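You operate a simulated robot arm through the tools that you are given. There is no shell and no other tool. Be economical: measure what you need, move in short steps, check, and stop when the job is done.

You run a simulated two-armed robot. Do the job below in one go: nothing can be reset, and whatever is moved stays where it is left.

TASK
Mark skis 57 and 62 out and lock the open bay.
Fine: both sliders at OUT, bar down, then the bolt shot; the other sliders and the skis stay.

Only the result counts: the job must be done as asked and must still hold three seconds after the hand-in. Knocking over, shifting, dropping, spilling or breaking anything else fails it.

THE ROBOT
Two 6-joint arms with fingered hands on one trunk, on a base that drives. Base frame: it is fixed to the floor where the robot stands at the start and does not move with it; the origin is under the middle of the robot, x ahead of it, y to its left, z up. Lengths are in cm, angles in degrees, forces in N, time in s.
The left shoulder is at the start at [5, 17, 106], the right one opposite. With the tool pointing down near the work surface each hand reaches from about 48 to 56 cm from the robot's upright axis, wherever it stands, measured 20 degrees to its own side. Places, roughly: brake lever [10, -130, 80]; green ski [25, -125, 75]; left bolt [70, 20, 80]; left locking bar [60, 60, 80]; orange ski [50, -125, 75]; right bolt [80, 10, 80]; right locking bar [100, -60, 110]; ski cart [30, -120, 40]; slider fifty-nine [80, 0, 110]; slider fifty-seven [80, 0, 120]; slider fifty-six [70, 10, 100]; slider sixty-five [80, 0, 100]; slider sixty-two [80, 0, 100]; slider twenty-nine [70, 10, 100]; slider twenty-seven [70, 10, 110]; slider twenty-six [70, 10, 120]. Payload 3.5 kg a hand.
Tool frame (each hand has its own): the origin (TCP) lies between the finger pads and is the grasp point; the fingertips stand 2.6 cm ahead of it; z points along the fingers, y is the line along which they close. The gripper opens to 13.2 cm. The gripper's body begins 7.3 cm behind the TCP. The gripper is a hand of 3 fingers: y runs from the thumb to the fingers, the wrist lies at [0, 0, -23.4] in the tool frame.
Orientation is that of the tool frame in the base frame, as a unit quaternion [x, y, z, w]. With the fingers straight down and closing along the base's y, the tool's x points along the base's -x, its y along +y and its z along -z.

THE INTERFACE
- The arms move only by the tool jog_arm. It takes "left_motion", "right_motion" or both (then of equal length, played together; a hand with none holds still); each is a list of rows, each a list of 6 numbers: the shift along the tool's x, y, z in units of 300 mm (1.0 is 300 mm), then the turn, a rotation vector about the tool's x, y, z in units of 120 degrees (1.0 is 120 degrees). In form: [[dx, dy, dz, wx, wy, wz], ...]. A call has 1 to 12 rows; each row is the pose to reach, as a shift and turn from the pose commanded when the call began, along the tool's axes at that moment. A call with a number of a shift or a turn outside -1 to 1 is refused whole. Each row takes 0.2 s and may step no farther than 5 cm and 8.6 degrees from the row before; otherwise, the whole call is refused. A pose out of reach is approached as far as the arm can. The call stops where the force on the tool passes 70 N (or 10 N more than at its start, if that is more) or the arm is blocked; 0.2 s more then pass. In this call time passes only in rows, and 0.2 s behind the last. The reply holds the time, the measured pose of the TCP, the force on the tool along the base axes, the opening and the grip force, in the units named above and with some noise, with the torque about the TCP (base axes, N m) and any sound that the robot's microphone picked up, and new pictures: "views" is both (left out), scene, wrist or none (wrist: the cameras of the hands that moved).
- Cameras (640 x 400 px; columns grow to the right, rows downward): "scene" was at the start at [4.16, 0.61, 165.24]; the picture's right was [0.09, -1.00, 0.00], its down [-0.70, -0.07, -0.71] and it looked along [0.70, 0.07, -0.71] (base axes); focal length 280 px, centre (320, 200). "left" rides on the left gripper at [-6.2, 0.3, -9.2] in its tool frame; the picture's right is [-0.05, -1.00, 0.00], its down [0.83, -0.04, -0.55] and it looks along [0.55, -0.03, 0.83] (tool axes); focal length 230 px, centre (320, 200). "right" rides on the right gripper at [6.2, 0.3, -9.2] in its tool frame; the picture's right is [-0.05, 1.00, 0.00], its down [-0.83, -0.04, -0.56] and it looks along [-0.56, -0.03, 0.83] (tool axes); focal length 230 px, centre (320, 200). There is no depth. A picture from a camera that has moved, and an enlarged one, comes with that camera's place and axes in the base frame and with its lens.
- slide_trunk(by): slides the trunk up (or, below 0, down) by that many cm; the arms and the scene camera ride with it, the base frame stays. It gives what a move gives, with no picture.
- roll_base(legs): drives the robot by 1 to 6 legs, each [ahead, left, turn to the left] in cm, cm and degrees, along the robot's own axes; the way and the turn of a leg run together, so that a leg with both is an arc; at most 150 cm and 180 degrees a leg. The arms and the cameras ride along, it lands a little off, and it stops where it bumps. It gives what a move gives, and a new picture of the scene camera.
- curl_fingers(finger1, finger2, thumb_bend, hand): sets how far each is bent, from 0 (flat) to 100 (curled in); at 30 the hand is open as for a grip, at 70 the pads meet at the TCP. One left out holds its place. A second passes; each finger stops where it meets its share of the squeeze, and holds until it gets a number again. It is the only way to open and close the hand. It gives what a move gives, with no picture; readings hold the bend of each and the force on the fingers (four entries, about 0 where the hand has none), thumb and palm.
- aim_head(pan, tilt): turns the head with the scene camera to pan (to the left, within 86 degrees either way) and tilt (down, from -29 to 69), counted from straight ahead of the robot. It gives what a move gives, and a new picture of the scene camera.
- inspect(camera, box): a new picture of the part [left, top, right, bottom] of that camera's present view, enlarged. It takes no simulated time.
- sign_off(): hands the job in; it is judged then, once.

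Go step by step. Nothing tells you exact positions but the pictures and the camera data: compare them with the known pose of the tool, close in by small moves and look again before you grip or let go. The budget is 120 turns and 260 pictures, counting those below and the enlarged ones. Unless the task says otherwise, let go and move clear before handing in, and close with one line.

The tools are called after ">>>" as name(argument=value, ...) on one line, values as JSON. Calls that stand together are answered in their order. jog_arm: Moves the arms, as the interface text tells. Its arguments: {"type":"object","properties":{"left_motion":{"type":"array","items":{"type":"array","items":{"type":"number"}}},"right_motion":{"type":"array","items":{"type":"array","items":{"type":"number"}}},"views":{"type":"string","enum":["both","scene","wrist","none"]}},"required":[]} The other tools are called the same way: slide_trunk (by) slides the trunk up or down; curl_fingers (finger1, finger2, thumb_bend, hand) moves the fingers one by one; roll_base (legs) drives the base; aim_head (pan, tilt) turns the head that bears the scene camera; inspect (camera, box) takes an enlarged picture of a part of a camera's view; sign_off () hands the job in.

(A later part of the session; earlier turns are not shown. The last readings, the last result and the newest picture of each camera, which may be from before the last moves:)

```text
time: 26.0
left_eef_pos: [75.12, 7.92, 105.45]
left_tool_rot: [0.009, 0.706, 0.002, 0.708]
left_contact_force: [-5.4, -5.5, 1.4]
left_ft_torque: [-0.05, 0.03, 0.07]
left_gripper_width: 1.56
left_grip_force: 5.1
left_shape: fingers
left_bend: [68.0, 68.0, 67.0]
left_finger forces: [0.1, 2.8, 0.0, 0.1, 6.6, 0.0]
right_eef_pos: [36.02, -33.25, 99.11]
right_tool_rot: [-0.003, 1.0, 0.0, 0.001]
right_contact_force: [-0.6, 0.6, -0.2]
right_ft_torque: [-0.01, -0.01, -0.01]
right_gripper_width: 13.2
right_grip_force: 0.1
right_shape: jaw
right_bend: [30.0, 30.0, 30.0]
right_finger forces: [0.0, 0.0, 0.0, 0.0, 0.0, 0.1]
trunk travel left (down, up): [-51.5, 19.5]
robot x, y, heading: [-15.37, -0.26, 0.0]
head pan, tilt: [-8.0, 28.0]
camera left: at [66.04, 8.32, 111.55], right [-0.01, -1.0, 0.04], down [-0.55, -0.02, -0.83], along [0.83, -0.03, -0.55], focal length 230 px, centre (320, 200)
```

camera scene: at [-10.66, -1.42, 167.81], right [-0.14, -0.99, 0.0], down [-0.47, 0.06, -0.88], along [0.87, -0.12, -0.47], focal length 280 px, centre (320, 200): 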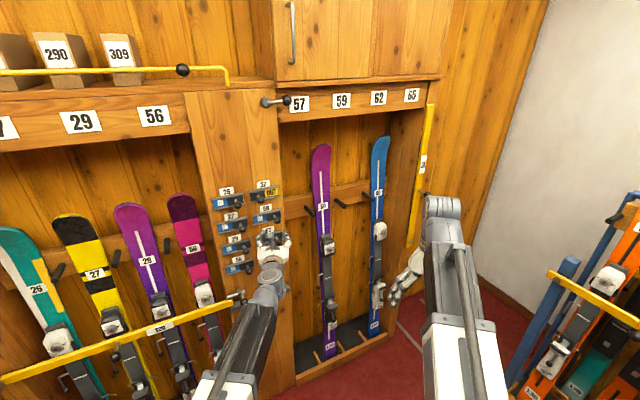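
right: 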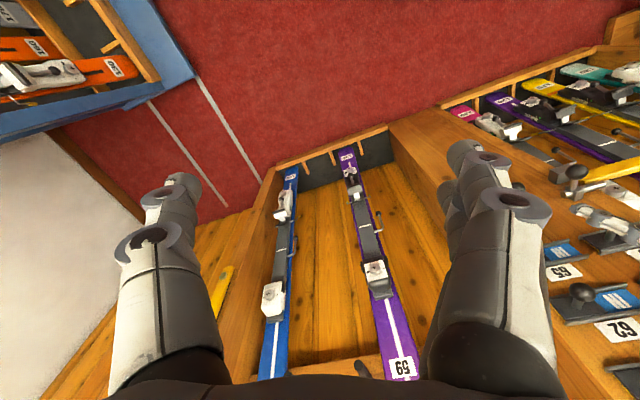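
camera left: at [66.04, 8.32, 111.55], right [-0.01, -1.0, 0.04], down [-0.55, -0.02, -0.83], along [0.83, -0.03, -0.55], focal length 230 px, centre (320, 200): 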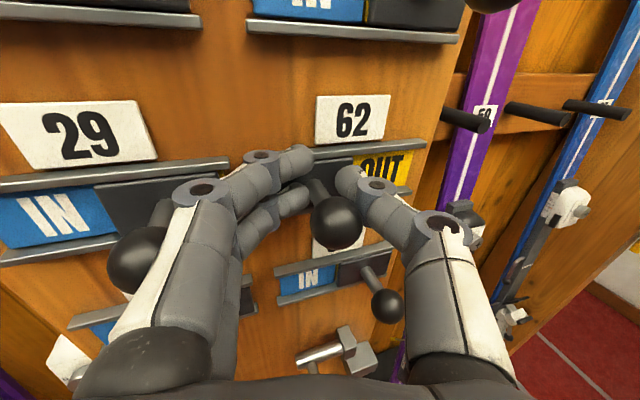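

>>> curl_fingers(hand="left", thumb_bend=50)

>>> jog_arm(left_motion=[[-0.06, 0, 0, 0, 0, 0], [-0.12, 0, -0.01, 0, 0, 0], [-0.15, 0, -0.02, 0, 0, 0], [-0.155, 0, -0.12, 0, 0, 0], [-0.155, 0, -0.28, 0, 0, 0]], views="none")

>>> roll_base(legs=[[-20, 0, 0]])

>>> inspect(camera="left", box=[160, 50, 480, 350])

>>> inspect(camera="scene", box=[200, 140, 320, 290])

```text
time: 27.0
left_eef_pos: [75.17, 8.15, 105.37]
left_tool_rot: [0.008, 0.707, 0.003, 0.708]
left_contact_force: [-0.4, 1.5, -0.4]
left_ft_torque: [0.02, 0.03, 0.04]
left_gripper_width: 3.91
left_grip_force: 0.7
left_shape: fingers
left_bend: [68.0, 67.0, 50.0]
left_finger forces: [0.1, 1.1, 0.0, 0.1, 0.0, 0.0]
right_eef_pos: [36.0, -33.29, 99.0]
right_tool_rot: [-0.002, 1.0, 0.0, 0.0]
right_contact_force: [0.2, 0.2, 0.5]
right_ft_torque: [0.0, 0.01, -0.03]
right_gripper_width: 13.18
right_grip_force: 0.0
right_shape: jaw
right_bend: [30.0, 30.0, 30.0]
right_finger forces: [0.0, 0.0, 0.0, 0.0, 0.0, 0.0]
trunk travel left (down, up): [-51.5, 19.5]
robot x, y, heading: [-15.76, 0.23, 0.3]
head pan, tilt: [-8.0, 28.0]
```

```text
time: 28.2
left_eef_pos: [66.99, 8.15, 109.62]
left_tool_rot: [0.01, 0.707, 0.002, 0.708]
left_contact_force: [0.0, -0.7, 0.5]
left_ft_torque: [0.01, -0.01, -0.01]
left_gripper_width: 3.89
left_grip_force: 0.0
left_shape: fingers
left_bend: [68.0, 68.0, 50.0]
left_finger forces: [0.0, 0.1, 0.0, 0.0, 0.0, 0.0]
right_eef_pos: [36.06, -33.18, 99.01]
right_tool_rot: [-0.002, 1.0, 0.0, 0.001]
right_contact_force: [-0.2, 0.3, -0.3]
right_ft_torque: [-0.03, 0.0, -0.02]
right_gripper_width: 13.21
right_grip_force: 0.1
right_shape: jaw
right_bend: [30.0, 30.0, 30.0]
right_finger forces: [0.1, 0.1, 0.0, 0.1, 0.0, 0.0]
trunk travel left (down, up): [-51.5, 19.5]
robot x, y, heading: [-15.6, -0.1, 0.4]
head pan, tilt: [-8.0, 28.0]
```

```text
time: 29.8
left_eef_pos: [47.15, 8.53, 109.65]
left_tool_rot: [0.008, 0.707, 0.003, 0.708]
left_contact_force: [-0.8, -0.9, 0.2]
left_ft_torque: [-0.02, -0.04, -0.01]
left_gripper_width: 3.93
left_grip_force: 0.0
left_shape: fingers
left_bend: [68.0, 68.0, 50.0]
left_finger forces: [0.0, 0.0, 0.0, 0.1, 0.0, 0.0]
right_eef_pos: [16.3, -33.06, 98.94]
right_tool_rot: [-0.005, 1.0, 0.001, 0.001]
right_contact_force: [-0.4, 0.5, 0.6]
right_ft_torque: [-0.01, 0.02, 0.0]
right_gripper_width: 13.18
right_grip_force: 0.0
right_shape: jaw
right_bend: [30.0, 30.0, 30.0]
right_finger forces: [0.1, 0.0, 0.0, 0.1, 0.0, 0.0]
trunk travel left (down, up): [-51.5, 19.5]
robot x, y, heading: [-35.88, -0.39, 0.5]
head pan, tilt: [-8.0, 28.0]
camera scene: at [-30.63, -1.5, 151.82], right [-0.13, -0.99, 0.0], down [-0.47, 0.06, -0.88], along [0.88, -0.12, -0.47], focal length 280 px, centre (320, 200)
```

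scene: 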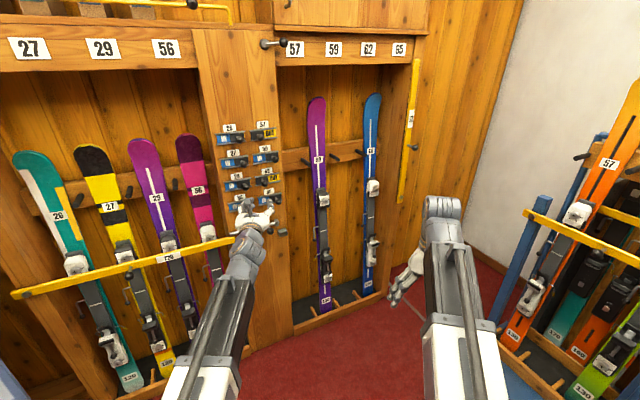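

```text
1.33 times, centred on (320, 200) of left
camera zoom: at [38.06, 8.82, 115.81], right [-0.01, -1.0, 0.04], down [-0.55, -0.03, -0.83], along [0.83, -0.03, -0.55], focal length 307 px, centre (320, 200)
```

zoom: 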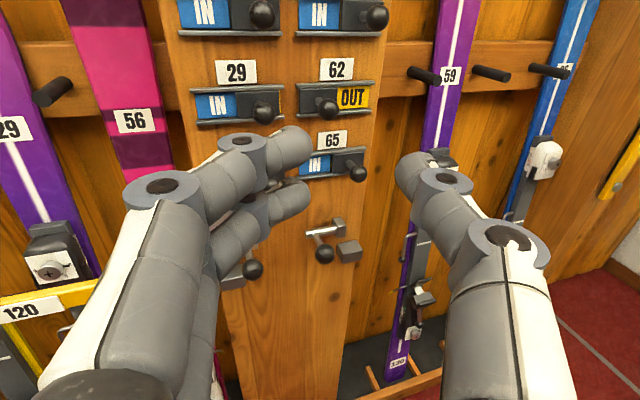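

```text
2.67 times, centred on (260, 215) of scene
camera zoom: at [-30.63, -1.5, 151.82], right [-0.13, -0.99, 0.0], down [-0.47, 0.06, -0.88], along [0.88, -0.12, -0.47], focal length 748 px, centre (480, 160)
```

zoom: 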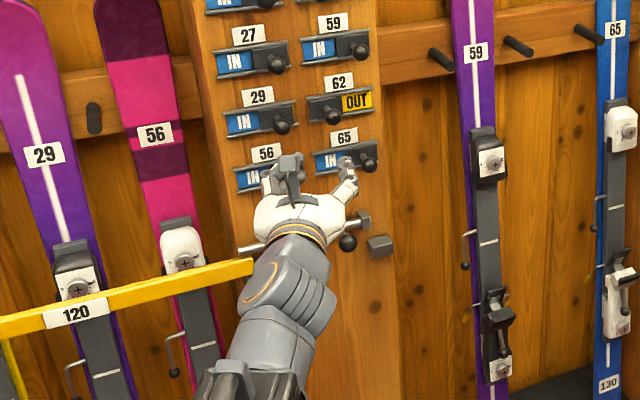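

Both sliders now read OUT. I'll lift the left hand clear to study both bolts and the raised bar.

>>> jog_arm(left_motion=[[-0.15, 0, -0.03, 0, 0, 0], [-0.3, 0, -0.06, 0, 0, 0], [-0.45, 0, -0.1, 0, 0, 0], [-0.6, 0, -0.15, 0, 0, 0]], views="none")

>>> inspect(camera="left", box=[160, 100, 480, 400])

>>> inspect(camera="scene", box=[170, 190, 310, 300])

>>> inspect(camera="scene", box=[360, 40, 450, 240])

```text
time: 30.8
left_eef_pos: [42.34, 8.26, 127.75]
left_tool_rot: [0.007, 0.707, 0.004, 0.707]
left_contact_force: [-1.0, -0.3, 1.1]
left_ft_torque: [-0.05, 0.0, 0.01]
left_gripper_width: 3.88
left_grip_force: 0.0
left_shape: fingers
left_bend: [68.0, 68.0, 50.0]
left_finger forces: [0.0, 0.0, 0.0, 0.1, 0.0, 0.0]
right_eef_pos: [16.28, -33.0, 99.03]
right_tool_rot: [-0.006, 1.0, 0.0, 0.0]
right_contact_force: [-0.3, 0.3, 1.3]
right_ft_torque: [-0.01, 0.01, -0.04]
right_gripper_width: 13.19
right_grip_force: 0.1
right_shape: jaw
right_bend: [30.0, 30.0, 30.0]
right_finger forces: [0.0, 0.1, 0.0, 0.1, 0.1, 0.0]
trunk travel left (down, up): [-51.5, 19.5]
robot x, y, heading: [-35.46, 0.06, 0.4]
head pan, tilt: [-8.0, 28.0]
```

```text
1.33 times, centred on (320, 250) of left
camera zoom: at [33.28, 8.48, 133.87], right [-0.01, -1.0, 0.04], down [-0.55, -0.03, -0.83], along [0.83, -0.03, -0.55], focal length 307 px, centre (320, 133)
```

zoom: 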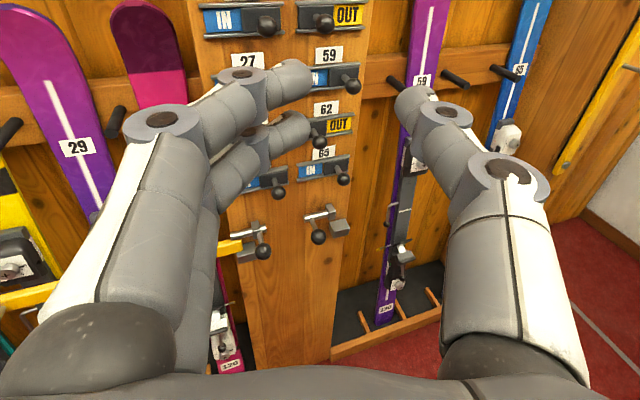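

```text
3.64 times, centred on (240, 245) of scene
camera zoom: at [-30.62, -1.51, 151.81], right [-0.13, -0.99, 0.0], down [-0.47, 0.06, -0.88], along [0.88, -0.12, -0.47], focal length 1020 px, centre (611, 36)
```

zoom: 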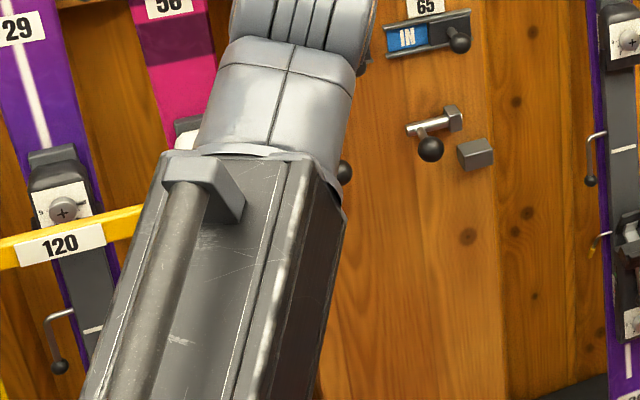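

```text
2.00 times, centred on (405, 140) of scene
camera zoom: at [-30.62, -1.51, 151.81], right [-0.13, -0.99, 0.0], down [-0.47, 0.06, -0.88], along [0.88, -0.12, -0.47], focal length 561 px, centre (150, 320)
```

zoom: 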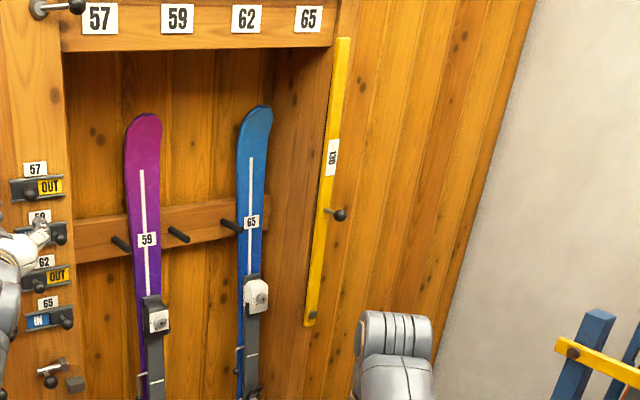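

The rack is yawed about 18° relative to me: bar pivot ≈[100,-64.5,80.6], bar knob ≈[96,-65,110], and the bar would land on the block at the post's right edge with the bolt above it. I'll turn parallel to the rack and strafe to the right bay.

>>> roll_base(legs=[[0, 0, 18], [0, -71, 0]])

>>> slide_trunk(by=-5)

>>> aim_head(pan=-10, tilt=25)

```text
time: 35.7
left_eef_pos: [58.11, -36.44, 127.56]
left_tool_rot: [-0.095, 0.7, 0.106, 0.7]
left_contact_force: [-0.5, -0.3, 0.2]
left_ft_torque: [0.03, 0.01, -0.01]
left_gripper_width: 3.92
left_grip_force: 0.0
left_shape: fingers
left_bend: [68.0, 68.0, 50.0]
left_finger forces: [0.1, 0.0, 0.0, 0.1, 0.1, 0.0]
right_eef_pos: [44.77, -83.44, 98.88]
right_tool_rot: [-0.149, 0.989, 0.0, 0.001]
right_contact_force: [0.0, 0.6, -0.1]
right_ft_torque: [-0.01, 0.0, -0.01]
right_gripper_width: 13.17
right_grip_force: 0.1
right_shape: jaw
right_bend: [30.0, 30.0, 30.0]
right_finger forces: [0.0, 0.0, 0.0, 0.1, 0.0, 0.0]
trunk travel left (down, up): [-51.5, 19.5]
robot x, y, heading: [-14.23, -66.48, 17.2]
head pan, tilt: [-8.0, 28.0]
camera scene: at [-9.15, -66.6, 151.81], right [0.16, -0.99, 0.0], down [-0.46, -0.07, -0.88], along [0.87, 0.14, -0.47], focal length 280 px, centre (320, 200)
```

scene: 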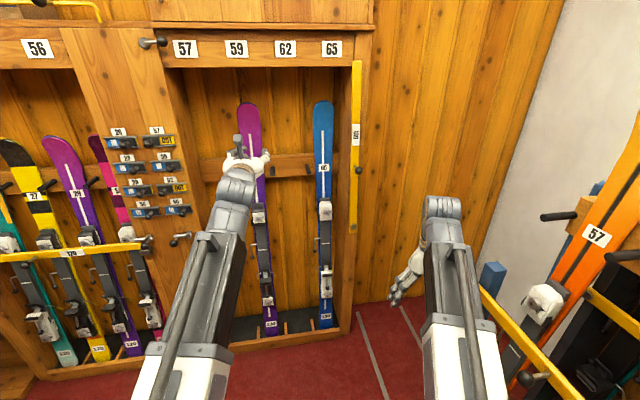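

```text
time: 36.6
left_eef_pos: [58.03, -36.4, 122.62]
left_tool_rot: [-0.094, 0.7, 0.106, 0.7]
left_contact_force: [-0.7, 0.5, 0.9]
left_ft_torque: [0.04, 0.0, 0.0]
left_gripper_width: 3.92
left_grip_force: 0.2
left_shape: fingers
left_bend: [68.0, 68.0, 50.0]
left_finger forces: [0.0, 0.0, 0.0, 0.1, 0.1, 0.0]
right_eef_pos: [44.8, -83.39, 94.05]
right_tool_rot: [-0.15, 0.989, 0.001, 0.0]
right_contact_force: [-0.5, 0.5, -0.1]
right_ft_torque: [-0.01, 0.01, -0.01]
right_gripper_width: 13.18
right_grip_force: 0.1
right_shape: jaw
right_bend: [30.0, 30.0, 30.0]
right_finger forces: [0.0, 0.1, 0.1, 0.0, 0.0, 0.1]
trunk travel left (down, up): [-46.5, 24.5]
robot x, y, heading: [-14.46, -66.85, 17.2]
head pan, tilt: [-8.0, 28.0]
```

```text
time: 37.2
left_eef_pos: [57.98, -36.43, 122.72]
left_tool_rot: [-0.096, 0.7, 0.106, 0.7]
left_contact_force: [0.0, 0.3, 0.7]
left_ft_torque: [-0.02, 0.01, 0.01]
left_gripper_width: 3.93
left_grip_force: 0.1
left_shape: fingers
left_bend: [68.0, 68.0, 50.0]
left_finger forces: [0.1, 0.0, 0.1, 0.0, 0.0, 0.0]
right_eef_pos: [44.79, -83.36, 94.06]
right_tool_rot: [-0.149, 0.989, -0.001, 0.001]
right_contact_force: [0.4, 0.0, 0.6]
right_ft_torque: [0.02, 0.0, 0.01]
right_gripper_width: 13.19
right_grip_force: 0.0
right_shape: jaw
right_bend: [30.0, 30.0, 30.0]
right_finger forces: [0.0, 0.0, 0.0, 0.0, 0.0, 0.0]
trunk travel left (down, up): [-46.5, 24.5]
robot x, y, heading: [-14.36, -66.4, 16.9]
head pan, tilt: [-10.0, 25.0]
camera scene: at [-9.02, -66.89, 147.29], right [0.12, -0.99, 0.0], down [-0.42, -0.05, -0.91], along [0.9, 0.11, -0.42], focal length 280 px, centre (320, 200)
```

scene: 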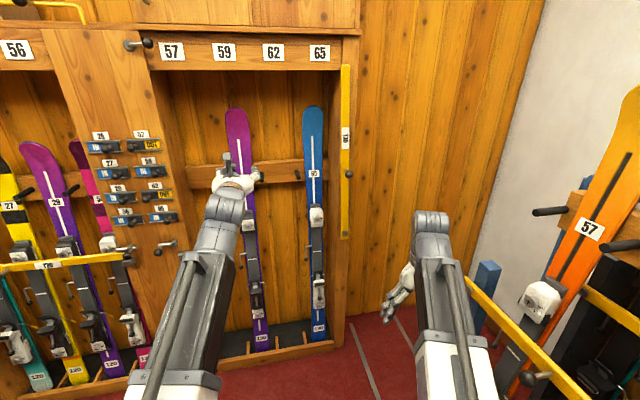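

Refined: bar knob [96.6,-65.6,110] and pivot [100.6,-64.5,79]. I'll fold the left arm away and pitch the right hand up to 30° below horizontal.

>>> jog_arm(left_motion=[[0, 0.06, -0.09, 0, 0, 0], [0, 0.12, -0.18, 0, 0, 0], [0, 0.18, -0.27, 0, 0, 0], [0, 0.24, -0.36, 0, 0, 0], [0, 0.3, -0.45, 0, 0, 0], [0, 0.36, -0.54, 0, 0, 0], [0, 0.42, -0.63, 0, 0, 0], [0, 0.48, -0.7, 0, 0, 0]], right_motion=[[-0.109, 0, -0.008, 0, -0.0667, 0], [-0.215, 0, -0.03, 0, -0.1333, 0], [-0.317, 0, -0.067, 0, -0.2, 0], [-0.413, 0, -0.119, 0, -0.2667, 0], [-0.501, 0, -0.183, 0, -0.3333, 0], [-0.58, 0, -0.258, 0, -0.4, 0], [-0.647, 0, -0.344, 0, -0.4667, 0], [-0.675, 0, -0.39, 0, -0.5, 0]], views="none")

>>> jog_arm(right_motion=[[0, 0, 0, 0, 0, -0.07], [0, 0, 0, 0, 0, -0.14], [0, 0, 0, 0, 0, -0.21], [0, 0, 0, 0, 0, -0.28], [0, 0, 0, 0, 0, -0.35], [0, 0, 0, 0, 0, -0.375]])

>>> curl_fingers(hand="right", finger1=52, finger2=52, thumb_bend=52)

```text
time: 39.0
left_eef_pos: [36.45, -26.98, 125.11]
left_tool_rot: [-0.094, 0.701, 0.105, 0.699]
left_contact_force: [-0.4, -0.6, -0.8]
left_ft_torque: [0.02, -0.02, 0.0]
left_gripper_width: 3.91
left_grip_force: 0.1
left_shape: fingers
left_bend: [68.0, 68.0, 50.0]
left_finger forces: [0.0, 0.0, 0.1, 0.0, 0.0, 0.0]
left hand out of reach, approached as far as the arm can: row 6, 7, 8
right_eef_pos: [64.03, -77.63, 105.69]
right_tool_rot: [-0.131, 0.856, 0.076, 0.495]
right_contact_force: [-0.3, 0.6, 0.0]
right_ft_torque: [-0.03, -0.01, 0.0]
right_gripper_width: 13.19
right_grip_force: 0.0
right_shape: jaw
right_bend: [30.0, 30.0, 30.0]
right_finger forces: [0.0, 0.0, 0.0, 0.0, 0.1, 0.0]
trunk travel left (down, up): [-46.5, 24.5]
robot x, y, heading: [-14.43, -66.72, 17.0]
head pan, tilt: [-10.0, 25.0]
```

```text
time: 40.4
left_eef_pos: [36.49, -27.05, 125.14]
left_tool_rot: [-0.095, 0.701, 0.106, 0.699]
left_contact_force: [-0.3, -0.1, 0.2]
left_ft_torque: [0.02, -0.01, 0.02]
left_gripper_width: 3.91
left_grip_force: 0.0
left_shape: fingers
left_bend: [68.0, 68.0, 50.0]
left_finger forces: [0.0, 0.1, 0.0, 0.0, 0.0, 0.0]
right_eef_pos: [64.01, -77.33, 105.71]
right_tool_rot: [-0.449, 0.74, -0.12, 0.485]
right_contact_force: [-0.3, 0.6, -0.3]
right_ft_torque: [0.01, 0.02, 0.03]
right_gripper_width: 13.18
right_grip_force: 0.1
right_shape: jaw
right_bend: [30.0, 30.0, 30.0]
right_finger forces: [0.0, 0.0, 0.0, 0.0, 0.0, 0.2]
trunk travel left (down, up): [-46.5, 24.5]
robot x, y, heading: [-14.49, -66.54, 16.9]
head pan, tilt: [-10.0, 25.0]
camera scene: at [-9.03, -66.89, 147.29], right [0.12, -0.99, 0.0], down [-0.42, -0.05, -0.91], along [0.9, 0.11, -0.42], focal length 280 px, centre (320, 200)
camera right: at [55.5, -84.3, 106.28], right [-0.54, 0.61, -0.58], down [-0.33, 0.48, 0.81], along [0.77, 0.63, -0.06], focal length 230 px, centre (320, 200)
```

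scene: 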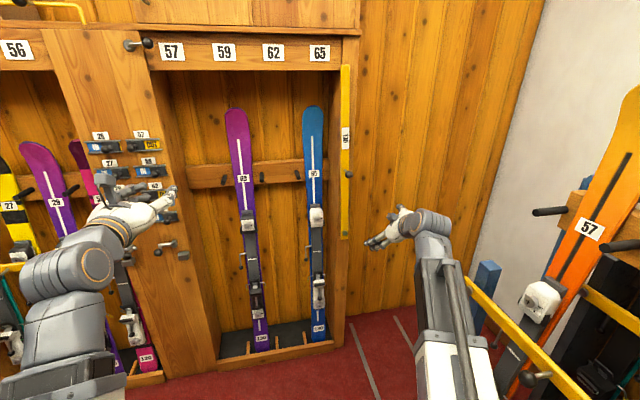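
right: 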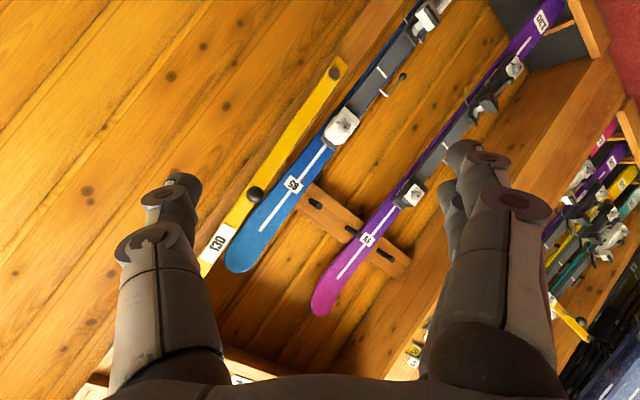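

```text
time: 41.4
left_eef_pos: [36.34, -26.91, 125.19]
left_tool_rot: [-0.095, 0.701, 0.106, 0.699]
left_contact_force: [0.6, 0.2, 0.0]
left_ft_torque: [-0.01, 0.03, -0.03]
left_gripper_width: 3.92
left_grip_force: 0.1
left_shape: fingers
left_bend: [68.0, 68.0, 50.0]
left_finger forces: [0.0, 0.1, 0.0, 0.0, 0.0, 0.0]
right_eef_pos: [64.12, -77.43, 105.62]
right_tool_rot: [-0.448, 0.741, -0.121, 0.485]
right_contact_force: [0.1, 0.0, 0.5]
right_ft_torque: [0.02, 0.0, -0.01]
right_gripper_width: 6.17
right_grip_force: 0.1
right_shape: fingers
right_bend: [52.0, 52.0, 52.0]
right_finger forces: [0.1, 0.1, 0.0, 0.0, 0.1, 0.0]
trunk travel left (down, up): [-46.5, 24.5]
robot x, y, heading: [-14.51, -66.82, 17.1]
head pan, tilt: [-10.0, 25.0]
```

>>> jog_arm(right_motion=[[-0.036, -0.035, -0.1, 0, 0, 0], [-0.072, -0.07, -0.2, 0, 0, 0], [-0.107, -0.106, -0.298, 0, 0, 0]], views="none")

>>> roll_base(legs=[[31, 1.8, 0]])

>>> inspect(camera="right", box=[0, 0, 640, 400])

```text
time: 42.2
left_eef_pos: [36.39, -26.86, 125.13]
left_tool_rot: [-0.095, 0.701, 0.105, 0.699]
left_contact_force: [0.6, -1.1, 0.3]
left_ft_torque: [0.0, 0.01, 0.03]
left_gripper_width: 3.89
left_grip_force: 0.0
left_shape: fingers
left_bend: [68.0, 68.0, 50.0]
left_finger forces: [0.1, 0.0, 0.0, 0.0, 0.1, 0.1]
right_eef_pos: [58.91, -79.18, 114.22]
right_tool_rot: [-0.447, 0.741, -0.12, 0.486]
right_contact_force: [0.2, 1.2, 0.7]
right_ft_torque: [0.01, 0.0, -0.03]
right_gripper_width: 6.14
right_grip_force: 0.2
right_shape: fingers
right_bend: [52.0, 52.0, 52.0]
right_finger forces: [0.0, 0.0, 0.0, 0.1, 0.0, 0.1]
trunk travel left (down, up): [-46.5, 24.5]
robot x, y, heading: [-14.74, -67.03, 17.0]
head pan, tilt: [-10.0, 25.0]
```

```text
time: 44.3
left_eef_pos: [65.73, -16.78, 125.04]
left_tool_rot: [-0.091, 0.702, 0.103, 0.699]
left_contact_force: [-0.6, -0.3, -0.3]
left_ft_torque: [-0.01, 0.0, 0.02]
left_gripper_width: 3.9
left_grip_force: 0.1
left_shape: fingers
left_bend: [68.0, 68.0, 50.0]
left_finger forces: [0.1, 0.0, 0.0, 0.0, 0.1, 0.0]
right_eef_pos: [87.81, -69.14, 114.16]
right_tool_rot: [-0.445, 0.743, -0.122, 0.485]
right_contact_force: [0.8, -1.0, 0.1]
right_ft_torque: [-0.01, 0.0, 0.03]
right_gripper_width: 6.18
right_grip_force: 0.1
right_shape: fingers
right_bend: [52.0, 52.0, 52.0]
right_finger forces: [0.0, 0.0, 0.0, 0.0, 0.1, 0.0]
trunk travel left (down, up): [-46.5, 24.5]
robot x, y, heading: [14.13, -56.25, 16.5]
head pan, tilt: [-10.0, 25.0]
camera scene: at [19.88, -56.31, 147.29], right [0.12, -0.99, 0.0], down [-0.42, -0.05, -0.91], along [0.9, 0.1, -0.42], focal length 280 px, centre (320, 200)
```

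scene: 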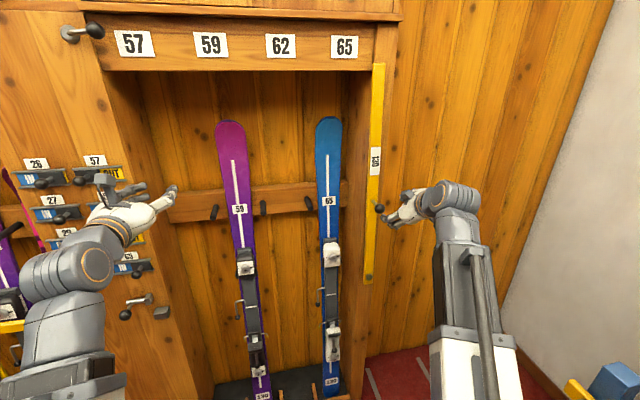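

```text
1.00 times, centred on (320, 200) of right (not enlarged: the box is as wide or as high as the picture)
camera zoom: at [79.09, -75.97, 114.8], right [-0.53, 0.61, -0.58], down [-0.33, 0.48, 0.81], along [0.78, 0.62, -0.06], focal length 230 px, centre (320, 200)
```

zoom: 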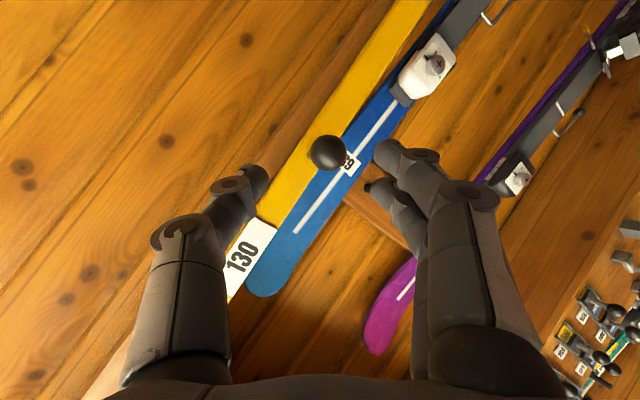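

Fingers and thumb straddle the bar knob at about [95.2,-65.4,110]. Next I advance onto it.

>>> jog_arm(right_motion=[[-0.053, 0.012, 0.08, 0, 0, 0], [-0.053, 0.012, 0.2, 0, 0, 0], [-0.053, 0.012, 0.32, 0, 0, 0]])

```text
time: 45.1
left_eef_pos: [65.7, -16.78, 125.03]
left_tool_rot: [-0.092, 0.702, 0.103, 0.699]
left_contact_force: [0.9, -0.3, 0.4]
left_ft_torque: [0.0, -0.01, 0.0]
left_gripper_width: 3.92
left_grip_force: 0.1
left_shape: fingers
left_bend: [68.0, 68.0, 50.0]
left_finger forces: [0.0, 0.0, 0.1, 0.0, 0.1, 0.0]
right_eef_pos: [95.67, -65.25, 110.3]
right_tool_rot: [-0.443, 0.744, -0.122, 0.486]
right_contact_force: [0.1, 0.6, -0.4]
right_ft_torque: [0.0, -0.03, -0.01]
right_gripper_width: 6.19
right_grip_force: 0.1
right_shape: fingers
right_bend: [52.0, 52.0, 52.0]
right_finger forces: [0.0, 0.1, 0.0, 0.0, 0.1, 0.0]
trunk travel left (down, up): [-46.5, 24.5]
robot x, y, heading: [14.71, -56.44, 16.7]
head pan, tilt: [-10.0, 25.0]
camera scene: at [19.89, -56.32, 147.29], right [0.12, -0.99, 0.0], down [-0.42, -0.05, -0.91], along [0.9, 0.1, -0.42], focal length 280 px, centre (320, 200)
camera right: at [86.94, -72.09, 110.94], right [-0.53, 0.62, -0.58], down [-0.33, 0.48, 0.81], along [0.78, 0.62, -0.06], focal length 230 px, centre (320, 200)
```

scene: 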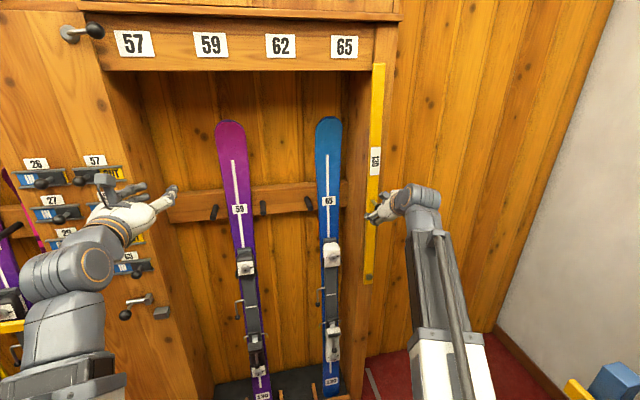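
right: 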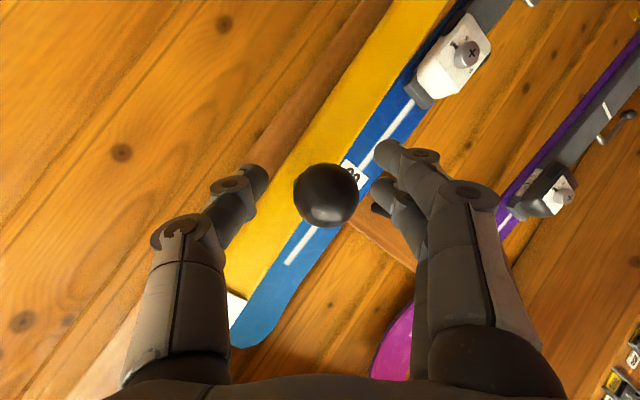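

>>> jog_arm(right_motion=[[0, 0.005, 0.04, 0, 0, 0]], views="none")

>>> curl_fingers(hand="right", finger1=69, finger2=69, thumb_bend=69)

>>> inspect(camera="right", box=[0, 0, 640, 400])

```text
time: 45.5
left_eef_pos: [65.65, -16.79, 125.14]
left_tool_rot: [-0.093, 0.701, 0.103, 0.699]
left_contact_force: [0.9, -0.1, -0.4]
left_ft_torque: [0.0, -0.03, 0.03]
left_gripper_width: 3.93
left_grip_force: 0.0
left_shape: fingers
left_bend: [68.0, 68.0, 50.0]
left_finger forces: [0.0, 0.0, 0.0, 0.0, 0.1, 0.0]
right_eef_pos: [96.45, -64.89, 109.66]
right_tool_rot: [-0.445, 0.743, -0.123, 0.485]
right_contact_force: [-0.2, 0.2, -0.8]
right_ft_torque: [-0.01, -0.01, -0.01]
right_gripper_width: 6.17
right_grip_force: 0.0
right_shape: fingers
right_bend: [52.0, 52.0, 52.0]
right_finger forces: [0.1, 0.0, 0.0, 0.0, 0.1, 0.0]
trunk travel left (down, up): [-46.5, 24.5]
robot x, y, heading: [14.48, -55.78, 16.5]
head pan, tilt: [-10.0, 25.0]
```

```text
time: 46.5
left_eef_pos: [65.77, -16.73, 125.19]
left_tool_rot: [-0.092, 0.702, 0.103, 0.699]
left_contact_force: [-0.1, -0.4, -0.7]
left_ft_torque: [-0.01, 0.0, -0.02]
left_gripper_width: 3.92
left_grip_force: 0.0
left_shape: fingers
left_bend: [68.0, 68.0, 50.0]
left_finger forces: [0.0, 0.1, 0.0, 0.0, 0.1, 0.0]
right_eef_pos: [96.53, -64.96, 109.63]
right_tool_rot: [-0.444, 0.743, -0.122, 0.485]
right_contact_force: [2.0, -3.1, 0.5]
right_ft_torque: [0.0, 0.01, -0.07]
right_gripper_width: 1.23
right_grip_force: 1.0
right_shape: fingers
right_bend: [69.0, 69.0, 67.0]
right_finger forces: [0.0, 0.0, 0.1, 0.0, 3.1, 0.0]
trunk travel left (down, up): [-46.5, 24.5]
robot x, y, heading: [14.42, -56.23, 16.6]
head pan, tilt: [-10.0, 25.0]
```

```text
1.00 times, centred on (320, 200) of right (not enlarged: the box is as wide or as high as the picture)
camera zoom: at [87.8, -71.72, 110.21], right [-0.53, 0.61, -0.58], down [-0.33, 0.48, 0.81], along [0.78, 0.62, -0.06], focal length 230 px, centre (320, 200)
```

zoom: 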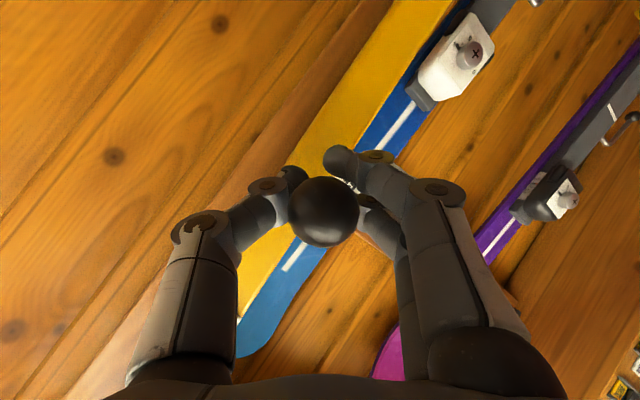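

The hand is caged around the knob, thumb upper-right. I'll start swinging the bar left along its arc, 20° first.

>>> jog_arm(right_motion=[[-0.0489, 0.0531, 0, 0, 0, 0], [-0.0943, 0.109, 0.0024, 0, 0, 0], [-0.1363, 0.1674, 0.0074, 0, 0, 0], [-0.1746, 0.2281, 0.0148, 0, 0, 0], [-0.2089, 0.2908, 0.0247, 0, 0, 0]])

```text
time: 47.7
left_eef_pos: [65.67, -16.75, 125.05]
left_tool_rot: [-0.09, 0.702, 0.102, 0.699]
left_contact_force: [0.3, 0.3, 0.2]
left_ft_torque: [0.0, 0.05, 0.01]
left_gripper_width: 3.93
left_grip_force: 0.0
left_shape: fingers
left_bend: [68.0, 68.0, 50.0]
left_finger forces: [0.0, 0.0, 0.0, 0.1, 0.0, 0.0]
right_eef_pos: [93.54, -54.57, 107.45]
right_tool_rot: [-0.445, 0.743, -0.123, 0.484]
right_contact_force: [-0.3, -3.0, -2.7]
right_ft_torque: [-0.01, 0.02, -0.01]
right_gripper_width: 0.96
right_grip_force: 1.9
right_shape: fingers
right_bend: [69.0, 69.0, 69.0]
right_finger forces: [1.1, 0.5, 0.1, 0.0, 2.2, 0.0]
trunk travel left (down, up): [-46.5, 24.5]
robot x, y, heading: [14.56, -55.9, 16.4]
head pan, tilt: [-10.0, 25.0]
camera scene: at [19.89, -56.33, 147.29], right [0.12, -0.99, 0.0], down [-0.42, -0.05, -0.91], along [0.9, 0.1, -0.42], focal length 280 px, centre (320, 200)
camera right: at [84.78, -61.46, 108.2], right [-0.53, 0.61, -0.58], down [-0.33, 0.48, 0.81], along [0.78, 0.62, -0.06], focal length 230 px, centre (320, 200)
```

scene: 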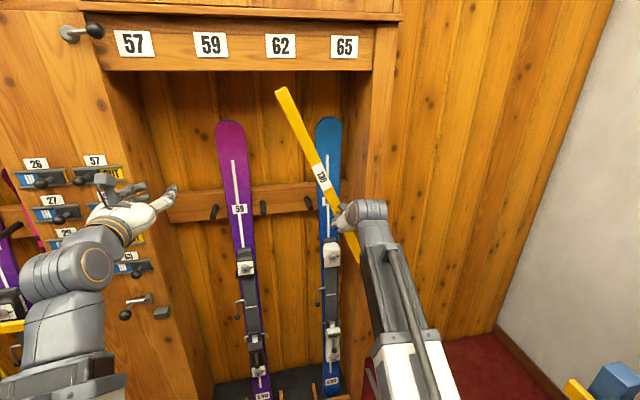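
right: 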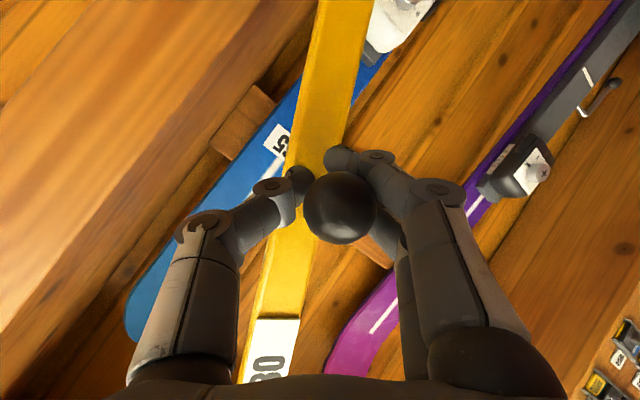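

It moves freely, and the left hand is well in front of the bar's plane. I'll continue to about 65°.

>>> jog_arm(right_motion=[[-0.0371, 0.0807, 0.0156, 0, 0, 0], [-0.0676, 0.1633, 0.0349, 0, 0, 0], [-0.091, 0.2474, 0.0577, 0, 0, 0], [-0.1075, 0.332, 0.0837, 0, 0, 0], [-0.1167, 0.4169, 0.1128, 0, 0, 0], [-0.1185, 0.501, 0.1449, 0, 0, 0], [-0.1131, 0.584, 0.1795, 0, 0, 0], [-0.1004, 0.6653, 0.2165, 0, 0, 0], [-0.0806, 0.7439, 0.2555, 0, 0, 0]])

```text
time: 49.7
left_eef_pos: [65.59, -16.76, 125.03]
left_tool_rot: [-0.091, 0.702, 0.102, 0.699]
left_contact_force: [-0.3, 0.2, -0.7]
left_ft_torque: [-0.04, 0.0, -0.02]
left_gripper_width: 3.92
left_grip_force: 0.0
left_shape: fingers
left_bend: [68.0, 68.0, 50.0]
left_finger forces: [0.0, 0.0, 0.1, 0.0, 0.1, 0.0]
right_eef_pos: [87.99, -38.26, 91.48]
right_tool_rot: [-0.445, 0.743, -0.122, 0.485]
right_contact_force: [2.5, -0.1, -1.1]
right_ft_torque: [-0.02, -0.09, -0.03]
right_gripper_width: 1.36
right_grip_force: 2.3
right_shape: fingers
right_bend: [67.0, 69.0, 68.0]
right_finger forces: [3.2, 0.0, 0.0, 0.1, 1.3, 0.0]
trunk travel left (down, up): [-46.5, 24.5]
robot x, y, heading: [14.52, -56.25, 16.6]
head pan, tilt: [-10.0, 25.0]
camera scene: at [19.91, -56.28, 147.29], right [0.12, -0.99, 0.0], down [-0.42, -0.05, -0.91], along [0.9, 0.1, -0.42], focal length 280 px, centre (320, 200)
camera right: at [79.21, -45.04, 92.09], right [-0.53, 0.61, -0.58], down [-0.33, 0.48, 0.81], along [0.78, 0.62, -0.06], focal length 230 px, centre (320, 200)
```

scene: 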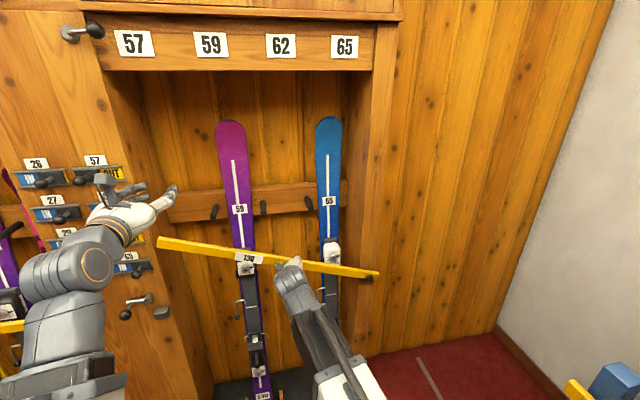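
right: 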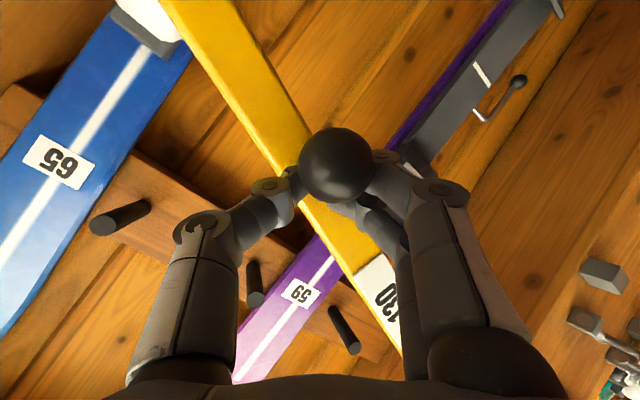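

>>> jog_arm(right_motion=[[0.0269, 0.0757, 0.0409, 0, 0, 0], [0.0605, 0.1476, 0.0832, 0, 0, 0], [0.1008, 0.2155, 0.1267, 0, 0, 0], [0.1471, 0.2785, 0.171, 0, 0, 0]])

```text
time: 50.7
left_eef_pos: [65.63, -16.64, 125.22]
left_tool_rot: [-0.092, 0.701, 0.103, 0.699]
left_contact_force: [0.6, -0.5, -0.4]
left_ft_torque: [-0.03, -0.02, -0.01]
left_gripper_width: 3.92
left_grip_force: 0.0
left_shape: fingers
left_bend: [68.0, 68.0, 50.0]
left_finger forces: [0.0, 0.1, 0.0, 0.0, 0.1, 0.0]
right_eef_pos: [87.04, -35.55, 81.41]
right_tool_rot: [-0.443, 0.743, -0.123, 0.486]
right_contact_force: [0.4, -0.3, 1.0]
right_ft_torque: [-0.02, 0.0, -0.01]
right_gripper_width: 0.86
right_grip_force: 0.1
right_shape: fingers
right_bend: [69.0, 69.0, 69.0]
right_finger forces: [0.0, 0.0, 0.1, 0.0, 0.0, 0.1]
trunk travel left (down, up): [-46.5, 24.5]
robot x, y, heading: [14.63, -56.18, 16.7]
head pan, tilt: [-10.0, 25.0]
camera scene: at [19.87, -56.31, 147.3], right [0.12, -0.99, 0.0], down [-0.42, -0.05, -0.91], along [0.9, 0.1, -0.42], focal length 280 px, centre (320, 200)
camera right: at [78.33, -42.44, 81.93], right [-0.53, 0.61, -0.58], down [-0.33, 0.48, 0.81], along [0.78, 0.62, -0.06], focal length 230 px, centre (320, 200)
```

scene: 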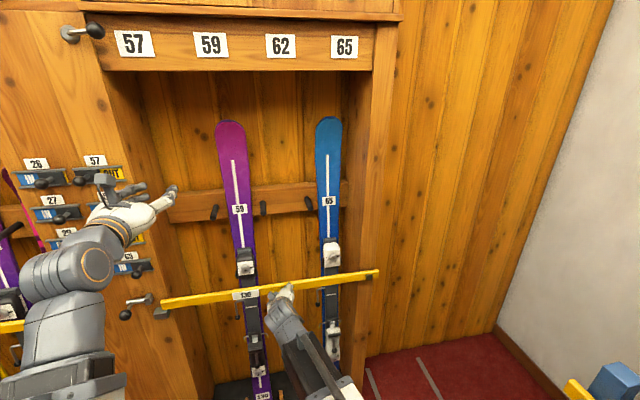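
right: 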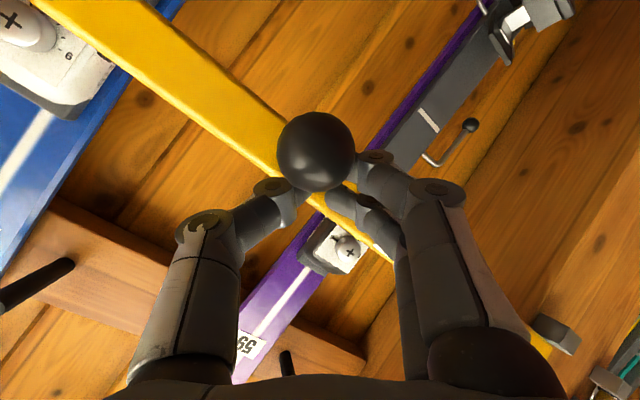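

>>> inspect(camera="scene", box=[90, 240, 250, 350])

```text
3.64 times, centred on (170, 295) of scene
camera zoom: at [19.87, -56.31, 147.3], right [0.12, -0.99, 0.0], down [-0.42, -0.05, -0.91], along [0.9, 0.1, -0.42], focal length 1020 px, centre (866, -146)
```

zoom: 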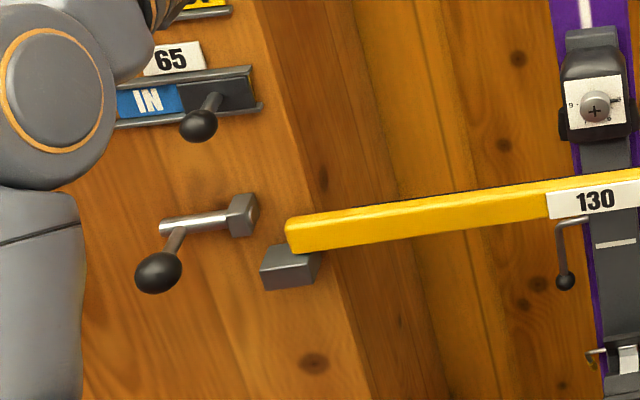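

The bar's end rests on the block and the hand is unloaded. I'll open the right hand a bit and pull straight back horizontally.

>>> curl_fingers(hand="right", finger1=54, finger2=54, thumb_bend=52)

>>> inspect(camera="right", box=[0, 0, 640, 400])

```text
time: 51.7
left_eef_pos: [65.62, -16.66, 125.14]
left_tool_rot: [-0.092, 0.702, 0.103, 0.699]
left_contact_force: [0.3, 0.0, 0.0]
left_ft_torque: [0.02, -0.03, -0.03]
left_gripper_width: 3.94
left_grip_force: 0.1
left_shape: fingers
left_bend: [68.0, 68.0, 50.0]
left_finger forces: [0.0, 0.1, 0.1, 0.0, 0.0, 0.0]
right_eef_pos: [86.99, -35.64, 81.28]
right_tool_rot: [-0.444, 0.743, -0.122, 0.485]
right_contact_force: [0.1, 0.2, -0.1]
right_ft_torque: [0.01, -0.01, 0.0]
right_gripper_width: 5.71
right_grip_force: 0.0
right_shape: fingers
right_bend: [54.0, 54.0, 52.0]
right_finger forces: [0.0, 0.1, 0.1, 0.0, 0.0, 0.1]
trunk travel left (down, up): [-46.5, 24.5]
robot x, y, heading: [14.66, -55.9, 16.9]
head pan, tilt: [-10.0, 25.0]
```

```text
1.00 times, centred on (320, 200) of right (not enlarged: the box is as wide or as high as the picture)
camera zoom: at [78.33, -42.45, 81.95], right [-0.53, 0.61, -0.58], down [-0.33, 0.48, 0.81], along [0.78, 0.62, -0.06], focal length 230 px, centre (320, 200)
```

zoom: 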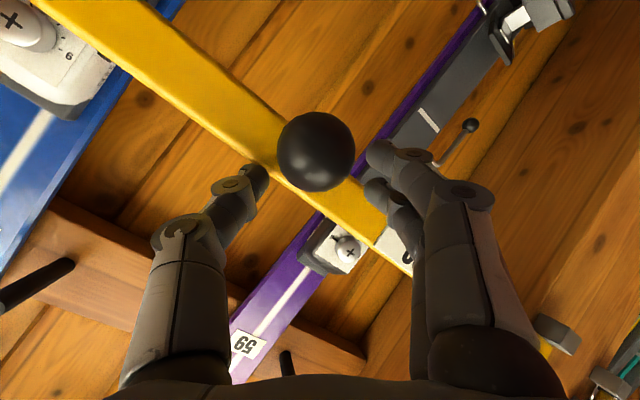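

>>> jog_arm(right_motion=[[0.047, 0.047, -0.115, 0, 0, 0], [0.095, 0.093, -0.231, 0, 0, 0], [0.142, 0.14, -0.346, 0, 0, 0]], views="none")

>>> roll_base(legs=[[-28, 0, 0], [0, 50, 0]])

>>> inspect(camera="scene", box=[120, 180, 440, 380])

```text
time: 52.5
left_eef_pos: [65.72, -16.67, 125.05]
left_tool_rot: [-0.092, 0.702, 0.102, 0.699]
left_contact_force: [-0.2, -0.1, 0.6]
left_ft_torque: [0.0, 0.0, 0.0]
left_gripper_width: 3.91
left_grip_force: 0.0
left_shape: fingers
left_bend: [68.0, 68.0, 50.0]
left_finger forces: [0.0, 0.1, 0.0, 0.0, 0.1, 0.1]
right_eef_pos: [75.97, -38.45, 80.97]
right_tool_rot: [-0.444, 0.744, -0.122, 0.485]
right_contact_force: [-0.6, -0.2, -0.8]
right_ft_torque: [-0.02, 0.0, 0.03]
right_gripper_width: 5.72
right_grip_force: 0.0
right_shape: fingers
right_bend: [54.0, 54.0, 52.0]
right_finger forces: [0.0, 0.1, 0.1, 0.1, 0.0, 0.1]
right hand out of reach, approached as far as the arm can: row 3
trunk travel left (down, up): [-46.5, 24.5]
robot x, y, heading: [14.53, -55.91, 16.7]
head pan, tilt: [-10.0, 25.0]
```

```text
time: 57.0
left_eef_pos: [25.0, 23.23, 125.22]
left_tool_rot: [-0.092, 0.702, 0.103, 0.699]
left_contact_force: [-0.2, 1.0, -0.4]
left_ft_torque: [-0.01, -0.01, 0.04]
left_gripper_width: 3.91
left_grip_force: 0.1
left_shape: fingers
left_bend: [68.0, 68.0, 50.0]
left_finger forces: [0.1, 0.0, 0.0, 0.0, 0.1, 0.1]
right_eef_pos: [35.38, 1.54, 80.91]
right_tool_rot: [-0.444, 0.743, -0.123, 0.485]
right_contact_force: [0.0, 0.1, 0.1]
right_ft_torque: [-0.02, 0.03, 0.02]
right_gripper_width: 5.7
right_grip_force: 0.1
right_shape: fingers
right_bend: [54.0, 54.0, 52.0]
right_finger forces: [0.0, 0.0, 0.1, 0.0, 0.0, 0.1]
trunk travel left (down, up): [-46.5, 24.5]
robot x, y, heading: [-26.15, -16.38, 16.7]
head pan, tilt: [-10.0, 25.0]
camera scene: at [-20.74, -16.34, 147.29], right [0.12, -0.99, 0.0], down [-0.42, -0.05, -0.91], along [0.9, 0.11, -0.42], focal length 280 px, centre (320, 200)
```

scene: 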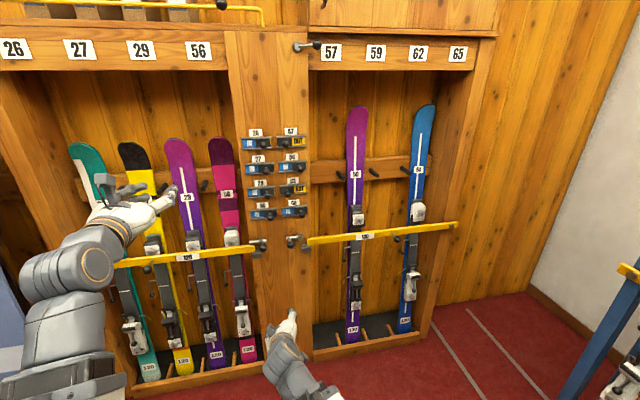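

```text
2.00 times, centred on (280, 280) of scene
camera zoom: at [-20.74, -16.34, 147.29], right [0.12, -0.99, 0.0], down [-0.42, -0.05, -0.91], along [0.9, 0.11, -0.42], focal length 561 px, centre (400, 40)
```

zoom: 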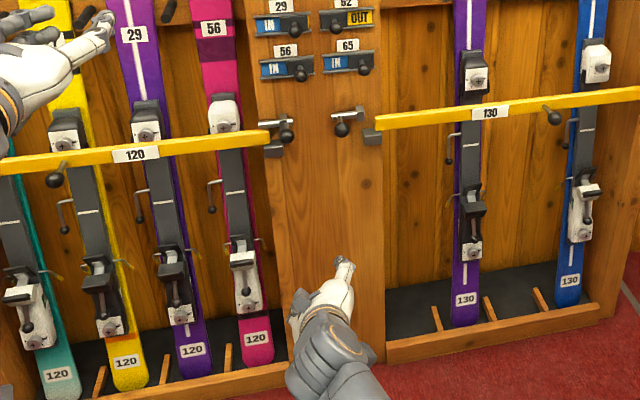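

>>> inspect(camera="scene", box=[240, 220, 330, 275])

```text
7.11 times, centred on (285, 248) of scene
camera zoom: at [-20.74, -16.34, 147.29], right [0.12, -0.99, 0.0], down [-0.42, -0.05, -0.91], along [0.9, 0.11, -0.42], focal length 1994 px, centre (569, -138)
```

zoom: 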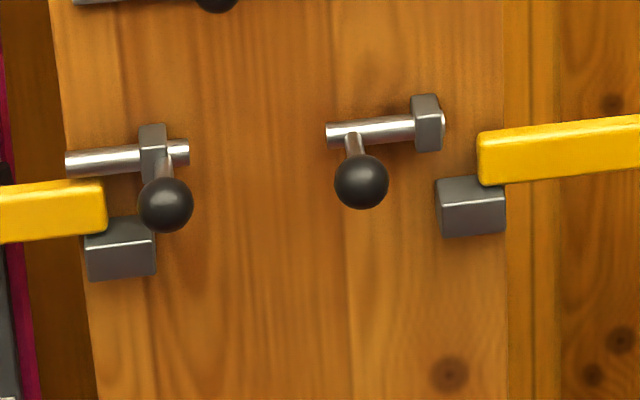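

The left bolt shows what "shot" looks like: the knob hard against its guide and the rod over the bar. The right bolt knob is at about [72.3,6.1,83] and must slide right about 4 cm. I'll get the right hand aside and lower the trunk so the left hand can work level.

>>> jog_arm(right_motion=[[0.05, -0.09, -0.014, 0, 0, 0], [0.1, -0.18, -0.028, 0, 0, 0], [0.15, -0.27, -0.042, 0, 0, 0], [0.2, -0.36, -0.056, 0, 0, 0], [0.25, -0.45, -0.07, 0, 0, 0], [0.3, -0.54, -0.084, 0, 0, 0], [0.36, -0.65, -0.1, 0, 0, 0], [0.42, -0.759, -0.118, 0, 0, 0]], views="none")

>>> slide_trunk(by=-17)

>>> curl_fingers(hand="left", finger1=55, finger2=55, thumb_bend=55)

```text
time: 58.8
left_eef_pos: [25.0, 23.36, 125.11]
left_tool_rot: [-0.093, 0.701, 0.103, 0.699]
left_contact_force: [-1.0, -0.9, 0.1]
left_ft_torque: [0.01, -0.04, 0.01]
left_gripper_width: 3.94
left_grip_force: 0.1
left_shape: fingers
left_bend: [68.0, 68.0, 50.0]
left_finger forces: [0.0, 0.0, 0.0, 0.0, 0.0, 0.1]
right_eef_pos: [45.09, -21.99, 88.84]
right_tool_rot: [-0.445, 0.742, -0.122, 0.485]
right_contact_force: [-0.4, 0.3, -0.3]
right_ft_torque: [0.0, -0.03, 0.02]
right_gripper_width: 5.73
right_grip_force: 0.0
right_shape: fingers
right_bend: [54.0, 54.0, 52.0]
right_finger forces: [0.0, 0.0, 0.0, 0.1, 0.0, 0.1]
right hand out of reach, approached as far as the arm can: row 1, 2, 3, 4, 5, 6, 7, 8
trunk travel left (down, up): [-46.5, 24.5]
robot x, y, heading: [-26.16, -16.11, 16.6]
head pan, tilt: [-10.0, 25.0]
```

```text
time: 60.7
left_eef_pos: [24.89, 23.23, 108.03]
left_tool_rot: [-0.092, 0.702, 0.104, 0.699]
left_contact_force: [0.0, -0.4, 1.1]
left_ft_torque: [0.0, 0.0, 0.01]
left_gripper_width: 3.91
left_grip_force: 0.0
left_shape: fingers
left_bend: [68.0, 68.0, 50.0]
left_finger forces: [0.0, 0.0, 0.0, 0.0, 0.0, 0.0]
right_eef_pos: [45.06, -21.88, 71.83]
right_tool_rot: [-0.445, 0.743, -0.123, 0.485]
right_contact_force: [0.4, 0.3, -0.1]
right_ft_torque: [0.01, 0.0, 0.0]
right_gripper_width: 5.71
right_grip_force: 0.1
right_shape: fingers
right_bend: [54.0, 54.0, 52.0]
right_finger forces: [0.1, 0.1, 0.1, 0.0, 0.1, 0.0]
trunk travel left (down, up): [-29.5, 41.5]
robot x, y, heading: [-26.22, -16.25, 16.6]
head pan, tilt: [-10.0, 25.0]
```

```text
time: 61.7
left_eef_pos: [24.91, 23.33, 108.09]
left_tool_rot: [-0.092, 0.702, 0.103, 0.699]
left_contact_force: [-0.6, 0.0, 0.1]
left_ft_torque: [-0.01, 0.02, 0.0]
left_gripper_width: 5.09
left_grip_force: 0.0
left_shape: fingers
left_bend: [55.0, 55.0, 55.0]
left_finger forces: [0.0, 0.1, 0.0, 0.0, 0.1, 0.0]
right_eef_pos: [45.1, -21.96, 71.84]
right_tool_rot: [-0.445, 0.743, -0.123, 0.484]
right_contact_force: [0.0, 0.6, 0.6]
right_ft_torque: [0.01, 0.02, -0.01]
right_gripper_width: 5.73
right_grip_force: 0.2
right_shape: fingers
right_bend: [54.0, 54.0, 52.0]
right_finger forces: [0.0, 0.0, 0.0, 0.0, 0.0, 0.0]
trunk travel left (down, up): [-29.5, 41.5]
robot x, y, heading: [-26.0, -16.27, 16.7]
head pan, tilt: [-10.0, 25.0]
```

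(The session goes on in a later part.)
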